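You operate a simulated robot arm through the tools that you are given. There is no shell and no other tool. Be economical: measure what you need, move in short steps, check, and stop when the job is done.

The job below is to be done with a simulated robot arm. You get a single attempt, and the scene is never put back.

## Task
Fetch the cup and set it on top of the brown small carton on the top of the rough wooden table.
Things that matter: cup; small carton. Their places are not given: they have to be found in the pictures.

The check looks at the end state, three seconds after you hand in, the way a careful person would. Anything else that was tipped, shoved, dropped, spilled or broken makes it a failure.

## Robot
A 7-joint arm with a two-finger parallel gripper, fixed in place. Base frame: the origin is at the foot of the arm, x ahead of it, y to its left, z up; the work surface is at about z = 0.76. Units: m, degrees, N and s.
With the tool pointing down near the work surface it reaches from about 0.3 to 0.7 m from the base axis. Its first joint turns from -66.0 to 66.0 degrees. Payload 1.57 kg.
The TCP is the grasp point between the finger pads, 0.03 m short of the fingertips. In the tool frame z runs along the fingers and y along their closing line. Largest opening 0.11 m; finger width 0.024, thickness 0.012; the body of the gripper, 0.048 by 0.112 m, starts 0.078 m behind the TCP.
Orientation is that of the tool frame in the base frame, as a unit quaternion [w, x, y, z]. With the fingers straight down and closing along the base's y, the tool's x points along the base's -x, its y along +y and its z along -z.

## Interface
- The arm moves only by the tool nudge_tool. Its argument "plan" is a list of rows, each a list of 7 numbers: the turn, a rotation vector about the base's x, y, z in degrees, then the shift along the base's x, y, z in cm, then the finger opening in cm, from 0 to 11. In form: [[rx, ry, rz, dx, dy, dz, claw], ...]. A call has 1 to 10 rows; each row shifts and turns the commanded pose from where the row before left it. A row lasts 0.2 s, in which the tool goes at most 0.05 m and 8.6 degrees; a call with a longer step from one row to the next is refused whole, and so is a gripper value outside its range. Where a pose cannot be reached the arm comes as near as it can. A force on the tool above 40 N (or 10 N above the force at the start of the call, whichever is more), or a blocked arm, ends the call early, and 0.2 s more pass. Each finger travels about 0.108 m/s and halts on what it meets, pressing with about 34 N; the grip force reading is that of the motor and also rises with nothing between the fingers. The clock runs only during rows and for 0.2 s after the last one: add rows that do not move to give the fingers time. The reply holds the time, the measured pose of the TCP, the force on the tool along the base axes, the opening and the grip force, in the units named above and with some noise.
- Cameras (640 x 400 px; columns grow to the right, rows downward): "scene" is fixed at [0.1713, -0.4019, 1.3965]; the picture's right is [0.67, -0.74, 0.00], its down [-0.48, -0.43, -0.76] and it looks along [0.56, 0.52, -0.64] (base axes); focal length 324 px, centre (320, 200). "wrist" rides on the gripper at [-0.036, 0, -0.08] in the tool frame; the picture's right is [0.00, -1.00, 0.00], its down [0.97, 0.00, -0.24] and it looks along [0.24, 0.00, 0.97] (tool axes); focal length 218 px, centre (320, 200).
- get_image(camera): a new picture of that camera. No time passes.
- locate(camera, pixels): for up to 12 pixels [column, row] of the newest picture of that camera ("zoom" is the newest enlarged one), the place [x, y, z] in the base frame of the surface seen there, good to about 0.002 m. No time passes.
- enlarge(camera, box): a new picture of the part [left, top, right, bottom] of that camera's present view, enlarged. No time passes.
- hand_in(): hands the job in; it is judged then, once.

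Keep the steps short. Do not move on a guess: measure, check each grasp and each placing, and mend mistakes. In all there are 60 turns and 20 pictures (those below and enlarged ones count). Leave the gripper open and the arm clear of the work at the hand-in unless told otherwise, and finish with a single line.

The tools are called after "Request:" by a JSON object that holds its "method" and its "body". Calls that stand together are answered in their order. nudge_tool: Moves the arm, as the interface text tells. Its arguments: {"type":"object","properties":{"plan":{"type":"array"}},"required":["plan"]} The other tools are called the same way: get_image (camera) takes a picture; locate (camera, pixels) gives the place of the surface under pixels of a picture; enlarge (camera, box) takes an enlarged picture of a part of a camera's view; hand_in () hands the job in.

At the start:

```text
t: 0.0
ee_pos: [0.485, -0.0629, 1.1677]
ee_rot: [-0.001, 0.0, 1.0, 0.0]
force: [-1.1, 0.8, 0.3]
width: 0.1099
gripper_force: 0.0
```

scene: 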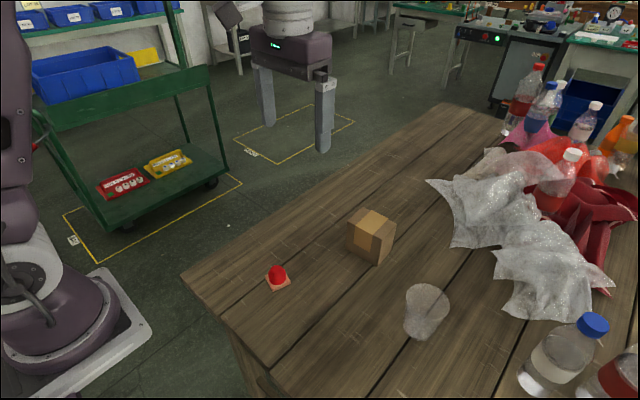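
wrist: 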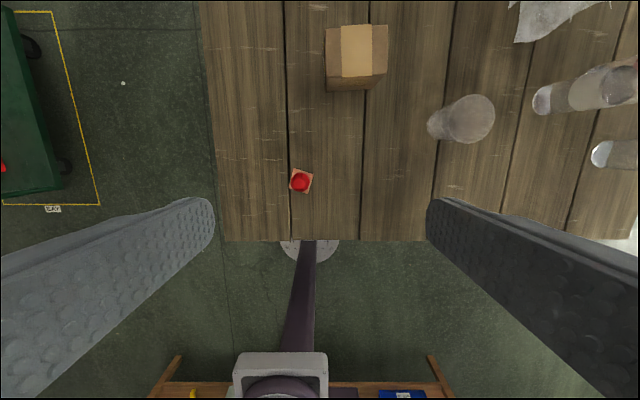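

I see a translucent cup near scene (427,312) and a brown carton near (371,235). I'll enlarge both and measure points.

Request:
{"method": "enlarge", "body": {"camera": "scene", "box": [320, 190, 480, 350]}}

Request:
{"method": "locate", "body": {"camera": "scene", "pixels": [[372, 210], [387, 222], [373, 237], [348, 221], [378, 264], [427, 288], [405, 293], [449, 301], [421, 340], [420, 318], [440, 330], [400, 335]]}}

Request:
{"method": "locate", "body": {"camera": "wrist", "pixels": [[342, 26], [371, 26], [371, 76], [342, 76], [327, 28], [387, 28], [472, 97], [494, 118], [450, 118], [472, 142], [430, 125], [472, 118]]}}

```text
2.50 times, centred on (400, 270) of scene
```

zoom: 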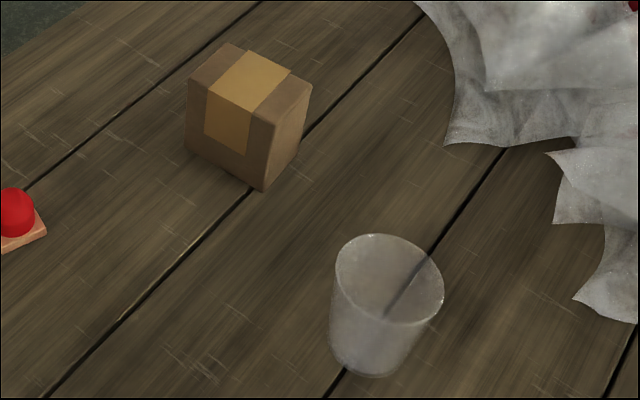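

```text
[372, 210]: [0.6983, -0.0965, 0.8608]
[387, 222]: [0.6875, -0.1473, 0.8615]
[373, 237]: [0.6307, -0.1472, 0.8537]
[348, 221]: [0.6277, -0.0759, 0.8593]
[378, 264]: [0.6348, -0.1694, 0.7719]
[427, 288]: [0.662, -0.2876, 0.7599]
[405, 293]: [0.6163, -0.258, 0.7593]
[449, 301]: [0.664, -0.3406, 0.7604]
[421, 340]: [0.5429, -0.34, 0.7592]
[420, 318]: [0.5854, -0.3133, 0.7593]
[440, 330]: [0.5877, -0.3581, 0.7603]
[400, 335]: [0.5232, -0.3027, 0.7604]
```

```text
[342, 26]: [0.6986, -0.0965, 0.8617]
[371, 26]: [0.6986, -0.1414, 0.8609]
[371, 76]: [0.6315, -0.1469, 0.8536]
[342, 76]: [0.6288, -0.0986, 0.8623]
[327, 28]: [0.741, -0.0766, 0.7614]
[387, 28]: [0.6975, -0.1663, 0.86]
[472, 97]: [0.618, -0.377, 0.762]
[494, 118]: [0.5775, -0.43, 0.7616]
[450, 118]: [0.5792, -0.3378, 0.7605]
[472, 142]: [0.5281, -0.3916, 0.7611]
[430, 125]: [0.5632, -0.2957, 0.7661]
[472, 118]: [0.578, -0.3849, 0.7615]
```

The depth reading goes through the cup to the table, so I triangulated its rim from both pictures instead. Rim centre is near wrist (472,118) and scene (428,301.6), which gives about (0.562, -0.317, 0.86) with a radius near 0.04. The carton top spans x 0.63..0.70 and y -0.075..-0.167 at z 0.861. Next I go above the cup, to about z 1.0, and check with the wrist camera.

Request:
{"method": "nudge_tool", "body": {"plan": [[0, 0, 0, 0.96, -3.18, -2.1, 11], [0, 0, 0, 0.96, -3.18, -2.1, 11], [0, 0, 0, 0.96, -3.18, -2.1, 11], [0, 0, 0, 0.96, -3.18, -2.1, 11], [0, 0, 0, 0.96, -3.18, -2.1, 11], [0, 0, 0, 0.96, -3.18, -2.1, 11], [0, 0, 0, 0.96, -3.18, -2.1, 11], [0, 0, 0, 0.96, -3.18, -2.1, 11], [0, 0, 0, 0, 0, 0, 11], [0, 0, 0, 0, 0, 0, 11]]}}

Request:
{"method": "get_image", "body": {"camera": "wrist"}}

Request:
{"method": "get_image", "body": {"camera": "scene"}}

```text
t: 2.2
ee_pos: [0.5607, -0.3187, 0.9998]
ee_rot: [0.0, 0.0, 1.0, 0.0]
force: [-0.5, 0.6, -0.5]
width: 0.1102
gripper_force: 0.2
```

```text
16 pictures are left
```

wrist: 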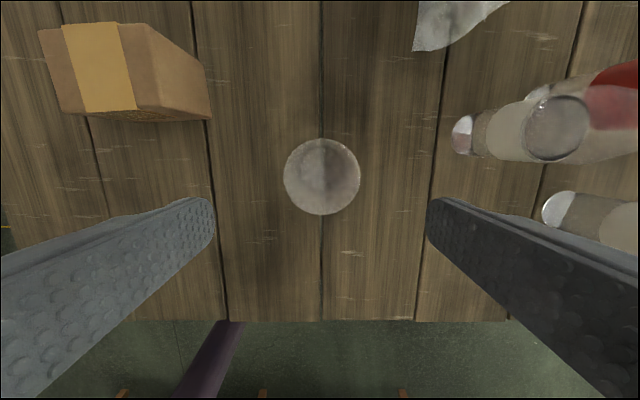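

```text
15 pictures are left
```

scene: 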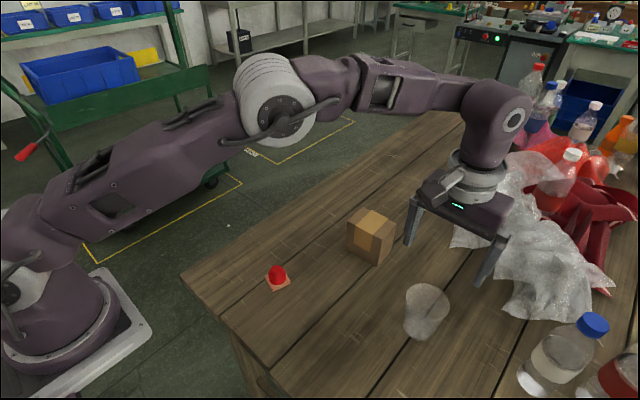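

The rim circle is centred at wrist (322,177) with a radius of 38 px. That puts it at about (0.567, -0.321) with a radius of 0.038, well inside the open fingers. I shift slightly and go down to TCP z 0.842, fingers still open.

Request:
{"method": "nudge_tool", "body": {"plan": [[0, 0, 0, 0.6, -0.2, -2, 11], [0, 0, 0, 0, 0, -3, 11], [0, 0, 0, 0, 0, -3, 11], [0, 0, 0, 0, 0, -3, 11], [0, 0, 0, 0, 0, -2.5, 11], [0, 0, 0, 0, 0, -2.3, 11], [0, 0, 0, 0, 0, 0, 11]]}}

Request:
{"method": "enlarge", "body": {"camera": "scene", "box": [320, 200, 560, 350]}}

Request:
{"method": "get_image", "body": {"camera": "wrist"}}

```text
t: 3.8
ee_pos: [0.5689, -0.3196, 0.8416]
ee_rot: [0.0, 0.0, 1.0, 0.0]
force: [0.6, 0.7, 0.5]
width: 0.1099
gripper_force: 0.1
```

```text
2.67 times, centred on (440, 275) of scene
```

zoom: 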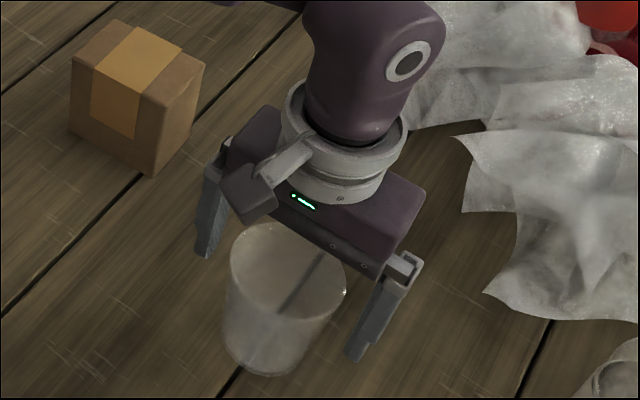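

```text
13 pictures are left
```

wrist: 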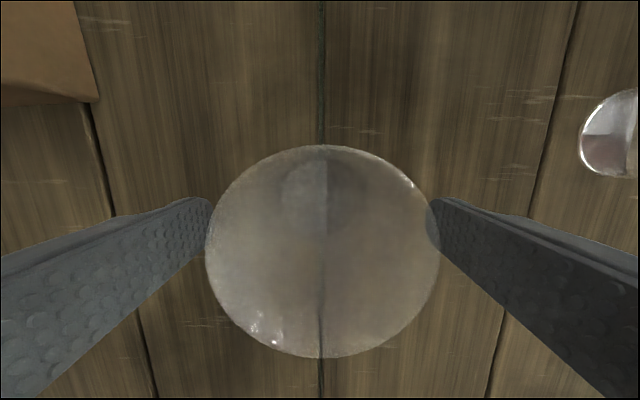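

From above, the rim circle is centred at (323,251) between the pads, which means the cup is about 3 mm further in x. I correct that and close gradually.

Request:
{"method": "nudge_tool", "body": {"plan": [[0, 0, 0, 0.3, 0, 0, 11], [0, 0, 0, 0, 0, 0, 10], [0, 0, 0, 0, 0, 0, 9], [0, 0, 0, 0, 0, 0, 8], [0, 0, 0, 0, 0, 0, 7.5], [0, 0, 0, 0, 0, 0, 7], [0, 0, 0, 0, 0, 0, 6.5], [0, 0, 0, 0, 0, 0, 6.5]]}}

Request:
{"method": "get_image", "body": {"camera": "wrist"}}

```text
t: 5.6
ee_pos: [0.5705, -0.318, 0.8427]
ee_rot: [0.0, 0.0, 1.0, 0.0]
force: [1.2, -0.1, -0.3]
width: 0.0782
gripper_force: 34.0
```

```text
12 pictures are left
```

wrist: 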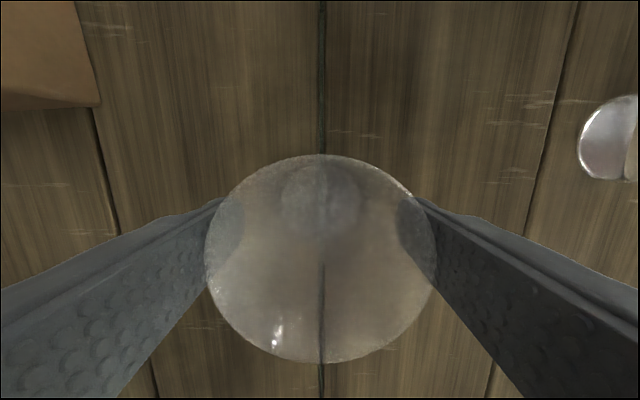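

The fingers stopped at 0.078 m with 34 N, so the cup is held. I lift 4 cm and check.

Request:
{"method": "nudge_tool", "body": {"plan": [[0, 0, 0, 0, 0, 1, 6.5], [0, 0, 0, 0, 0, 1.5, 6.5], [0, 0, 0, 0, 0, 1.5, 6.5], [0, 0, 0, 0, 0, 0, 6.5]]}}

Request:
{"method": "enlarge", "body": {"camera": "scene", "box": [320, 200, 560, 350]}}

```text
t: 6.6
ee_pos: [0.5699, -0.3182, 0.8824]
ee_rot: [0.0, 0.0, 1.0, 0.0]
force: [-0.2, -0.3, -0.3]
width: 0.0786
gripper_force: 33.9
```

```text
2.67 times, centred on (440, 275) of scene
```

zoom: 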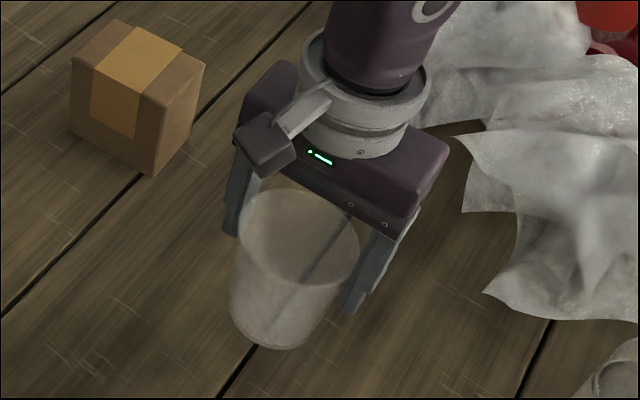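

The cup is lifted and held. I go up to z 1.0 first, then across to above the carton centre at about (0.664, -0.121).

Request:
{"method": "nudge_tool", "body": {"plan": [[0, 0, 0, 0, 0, 3, 6.5], [0, 0, 0, 0, 0, 4, 6.5], [0, 0, 0, 0, 0, 4, 6.5], [0, 0, 0, 0, 0, 0.8, 6.5], [0, 0, 0, 0, 0, 0, 6.5]]}}

Request:
{"method": "nudge_tool", "body": {"plan": [[0, 0, 0, 0.7, 1.5, 0, 6.5], [0, 0, 0, 1.3, 2.6, 0, 6.5], [0, 0, 0, 1.3, 2.7, 0, 6.5], [0, 0, 0, 1.3, 2.7, 0, 6.5], [0, 0, 0, 1.3, 2.7, 0, 6.5], [0, 0, 0, 1.3, 2.7, 0, 6.5], [0, 0, 0, 1.3, 2.7, 0, 6.5], [0, 0, 0, 0.9, 2.1, 0, 6.5], [0, 0, 0, 0, 0, 0, 6.5], [0, 0, 0, 0, 0, 0, 6.5]]}}

Request:
{"method": "get_image", "body": {"camera": "wrist"}}

Request:
{"method": "enlarge", "body": {"camera": "scene", "box": [260, 120, 500, 270]}}

```text
t: 7.8
ee_pos: [0.5702, -0.3184, 0.9997]
ee_rot: [0.0, 0.0, 1.0, 0.0]
force: [-0.8, -0.4, 0.0]
width: 0.0785
gripper_force: 34.0
```

```text
t: 10.0
ee_pos: [0.664, -0.1207, 0.9999]
ee_rot: [0.001, 0.0, 1.0, 0.0]
force: [-0.4, 0.3, -0.4]
width: 0.0784
gripper_force: 34.4
```

```text
10 pictures are left
```

wrist: 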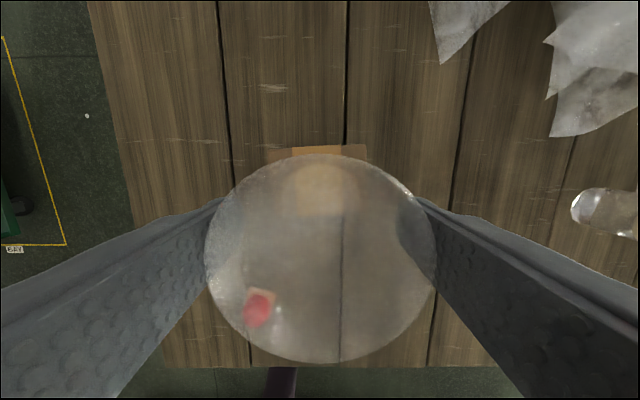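

```text
2.67 times, centred on (380, 195) of scene
```

zoom: 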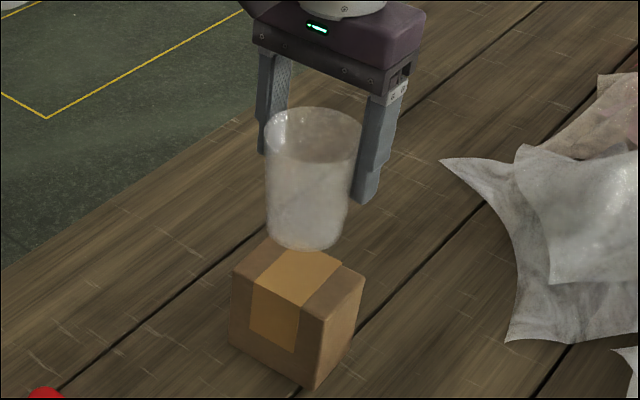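

The cup is over the carton. I measure the carton's top edges again, using the wrist back edge at row 148 and the front corners in the zoom, before lowering.

Request:
{"method": "locate", "body": {"camera": "wrist", "pixels": [[270, 150], [365, 148], [318, 148], [318, 146]]}}

Request:
{"method": "locate", "body": {"camera": "zoom", "pixels": [[233, 272], [322, 319], [363, 279], [300, 306], [255, 284], [340, 295]]}}

```text
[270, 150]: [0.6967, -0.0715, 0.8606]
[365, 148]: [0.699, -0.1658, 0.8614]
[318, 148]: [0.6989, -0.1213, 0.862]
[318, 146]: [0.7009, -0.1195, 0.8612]
```

```text
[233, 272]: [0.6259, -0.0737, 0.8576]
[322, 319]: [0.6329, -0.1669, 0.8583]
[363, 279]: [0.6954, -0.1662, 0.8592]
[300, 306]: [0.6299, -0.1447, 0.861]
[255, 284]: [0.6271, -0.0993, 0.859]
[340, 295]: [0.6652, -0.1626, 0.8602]
```

The carton centre is (0.664, -0.120) and its top is at 0.861. The cup base is about 0.083 below the TCP, so contact should come at TCP z of about 0.944. I lower to 0.948 gently.

Request:
{"method": "nudge_tool", "body": {"plan": [[0, 0, 0, 0, 0, -1.5, 6.5], [0, 0, 0, 0, 0, -2, 6.5], [0, 0, 0, 0, 0, -1.2, 6.5], [0, 0, 0, 0, 0, -0.5, 6.5], [0, 0, 0, 0, 0, 0, 6.5]]}}

Request:
{"method": "enlarge", "body": {"camera": "scene", "box": [290, 150, 450, 270]}}

```text
t: 11.2
ee_pos: [0.6657, -0.1209, 0.9485]
ee_rot: [0.0, 0.0, 1.0, 0.0]
force: [-0.8, 0.9, -0.3]
width: 0.0784
gripper_force: 34.1
```

```text
3.33 times, centred on (370, 210) of scene
```

zoom: 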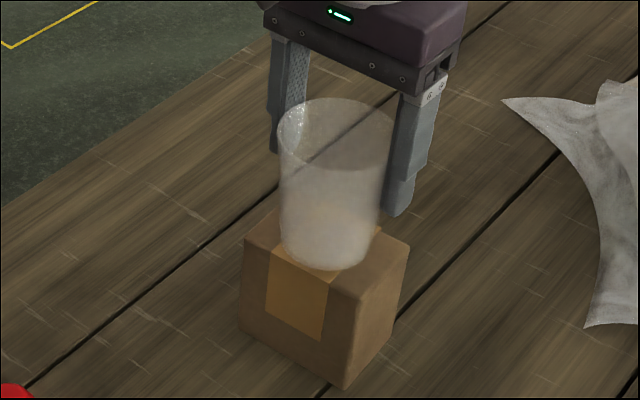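

No contact force yet. I lower in 1 mm rows, 3 mm in all, and read the force.

Request:
{"method": "nudge_tool", "body": {"plan": [[0, 0, 0, 0, 0, -0.1, 6.5], [0, 0, 0, 0, 0, -0.1, 6.5], [0, 0, 0, 0, 0, -0.1, 6.5], [0, 0, 0, 0, 0, 0, 6.5]]}}

```text
t: 12.2
ee_pos: [0.6644, -0.1213, 0.9444]
ee_rot: [0.0, 0.0, 1.0, 0.0]
force: [0.0, 0.1, -1.3]
width: 0.078
gripper_force: 34.2
```

I read no clear contact yet. Two more 1 mm steps.

Request:
{"method": "nudge_tool", "body": {"plan": [[0, 0, 0, 0, 0, -0.1, 6.5], [0, 0, 0, 0, 0, 0, 6.5]]}}

Request:
{"method": "nudge_tool", "body": {"plan": [[0, 0, 0, 0, 0, -0.1, 6.5], [0, 0, 0, 0, 0, 0, 6.5]]}}

```text
t: 12.8
ee_pos: [0.666, -0.1226, 0.9443]
ee_rot: [0.0, 0.0, 1.0, -0.001]
force: [-0.5, 0.3, -0.2]
width: 0.0783
gripper_force: 33.5
```

```text
t: 13.4
ee_pos: [0.6651, -0.1211, 0.9424]
ee_rot: [0.0, 0.0, 1.0, 0.001]
force: [0.0, -0.2, 0.0]
width: 0.0785
gripper_force: 33.5
```

Still no force at 0.9424, so I take one more millimetre and look closely.

Request:
{"method": "nudge_tool", "body": {"plan": [[0, 0, 0, 0, 0, -0.1, 6.5], [0, 0, 0, 0, 0, 0, 6.5]]}}

Request:
{"method": "enlarge", "body": {"camera": "scene", "box": [320, 170, 416, 270]}}

```text
t: 14.0
ee_pos: [0.6648, -0.1231, 0.9428]
ee_rot: [-0.001, 0.0, 1.0, 0.0]
force: [1.0, -0.2, 1.3]
width: 0.0781
gripper_force: 34.0
```

```text
4.00 times, centred on (368, 220) of scene
```

zoom: 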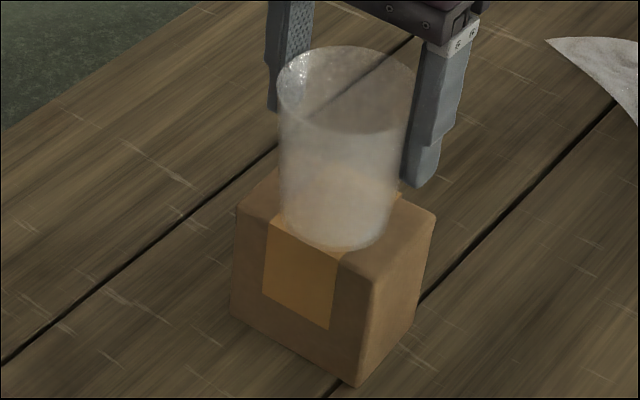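

Force z now reads +1.3 N, which may be contact. One more millimetre to confirm.

Request:
{"method": "nudge_tool", "body": {"plan": [[0, 0, 0, 0, 0, -0.1, 6.5], [0, 0, 0, 0, 0, 0, 6.5]]}}

```text
t: 14.6
ee_pos: [0.6654, -0.1221, 0.9424]
ee_rot: [0.001, 0.001, 1.0, 0.0]
force: [-1.2, 1.2, 12.6]
width: 0.0783
gripper_force: 33.8
```

Contact is confirmed at 12.6 N. I back off 0.7 mm to ease the push, then open slowly.

Request:
{"method": "nudge_tool", "body": {"plan": [[0, 0, 0, 0, 0, 0.07, 6.5], [0, 0, 0, 0, 0, 0, 7.5], [0, 0, 0, 0, 0, 0, 8], [0, 0, 0, 0, 0, 0, 8.5], [0, 0, 0, 0, 0, 0, 9.5], [0, 0, 0, 0, 0, 0, 10.5], [0, 0, 0, 0, 0, 0, 11], [0, 0, 0, 0, 0, 0, 11]]}}

Request:
{"method": "enlarge", "body": {"camera": "scene", "box": [290, 150, 450, 270]}}

Request:
{"method": "get_image", "body": {"camera": "wrist"}}

```text
t: 16.4
ee_pos: [0.6639, -0.1229, 0.9418]
ee_rot: [0.001, 0.001, 1.0, 0.0]
force: [-0.6, -0.9, -0.6]
width: 0.1097
gripper_force: 0.0
```

```text
3.33 times, centred on (370, 210) of scene
```

zoom: 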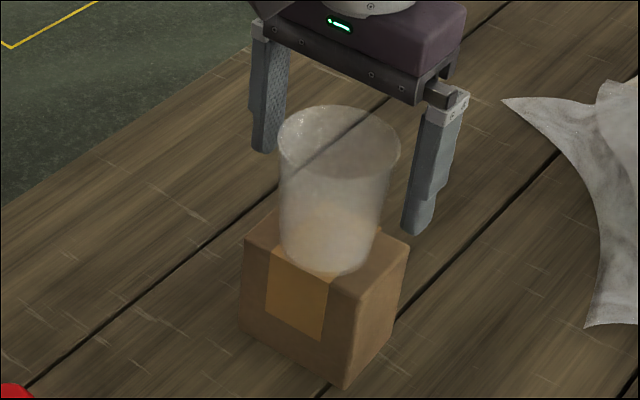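

```text
5 pictures are left
```

wrist: 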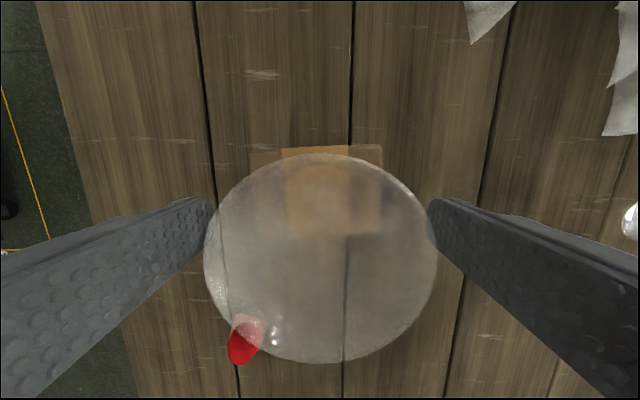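

The cup stands upright and free on the carton, and the fingers are fully open and clear of it. I go straight up 16 cm.

Request:
{"method": "nudge_tool", "body": {"plan": [[0, 0, 0, 0, 0, 1, 11], [0, 0, 0, 0, 0, 2, 11], [0, 0, 0, 0, 0, 3, 11], [0, 0, 0, 0, 0, 3, 11], [0, 0, 0, 0, 0, 3, 11], [0, 0, 0, 0, 0, 3, 11], [0, 0, 0, -2, 0, 1, 11], [0, 0, 0, 0, 0, 0, 11]]}}

Request:
{"method": "get_image", "body": {"camera": "scene"}}

Request:
{"method": "get_image", "body": {"camera": "wrist"}}

```text
t: 18.2
ee_pos: [0.6381, -0.1206, 1.0713]
ee_rot: [0.0, 0.001, 1.0, 0.0]
force: [-0.1, -0.9, -0.1]
width: 0.1102
gripper_force: 0.1
out of reach, approached as far as the arm can: row 5, 6
```

```text
4 pictures are left
```

scene: 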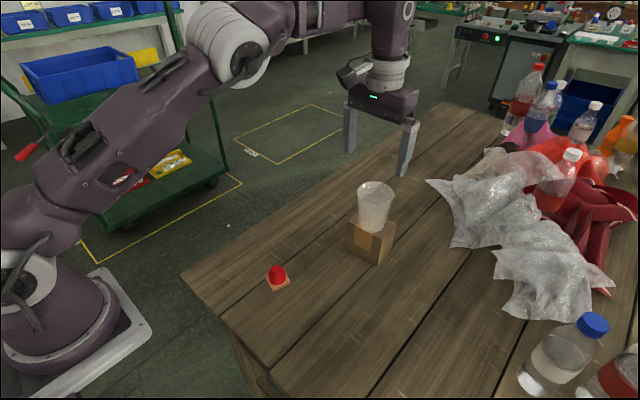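

```text
3 pictures are left
```

wrist: 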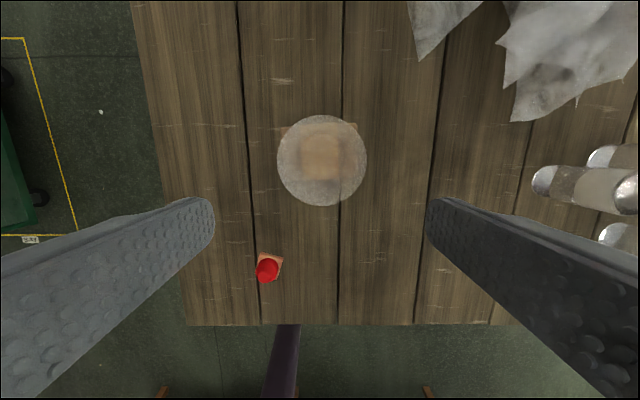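

The cup stands upright and centred on the carton at scene (374,205). Nothing else has moved, and the open gripper is 8 cm above the rim. I hand in.

Request:
{"method": "hand_in", "body": {}}

```text
The job is handed in.
```

The cup is standing upright on top of the brown carton, the gripper is open and clear above it, and nothing else was disturbed.
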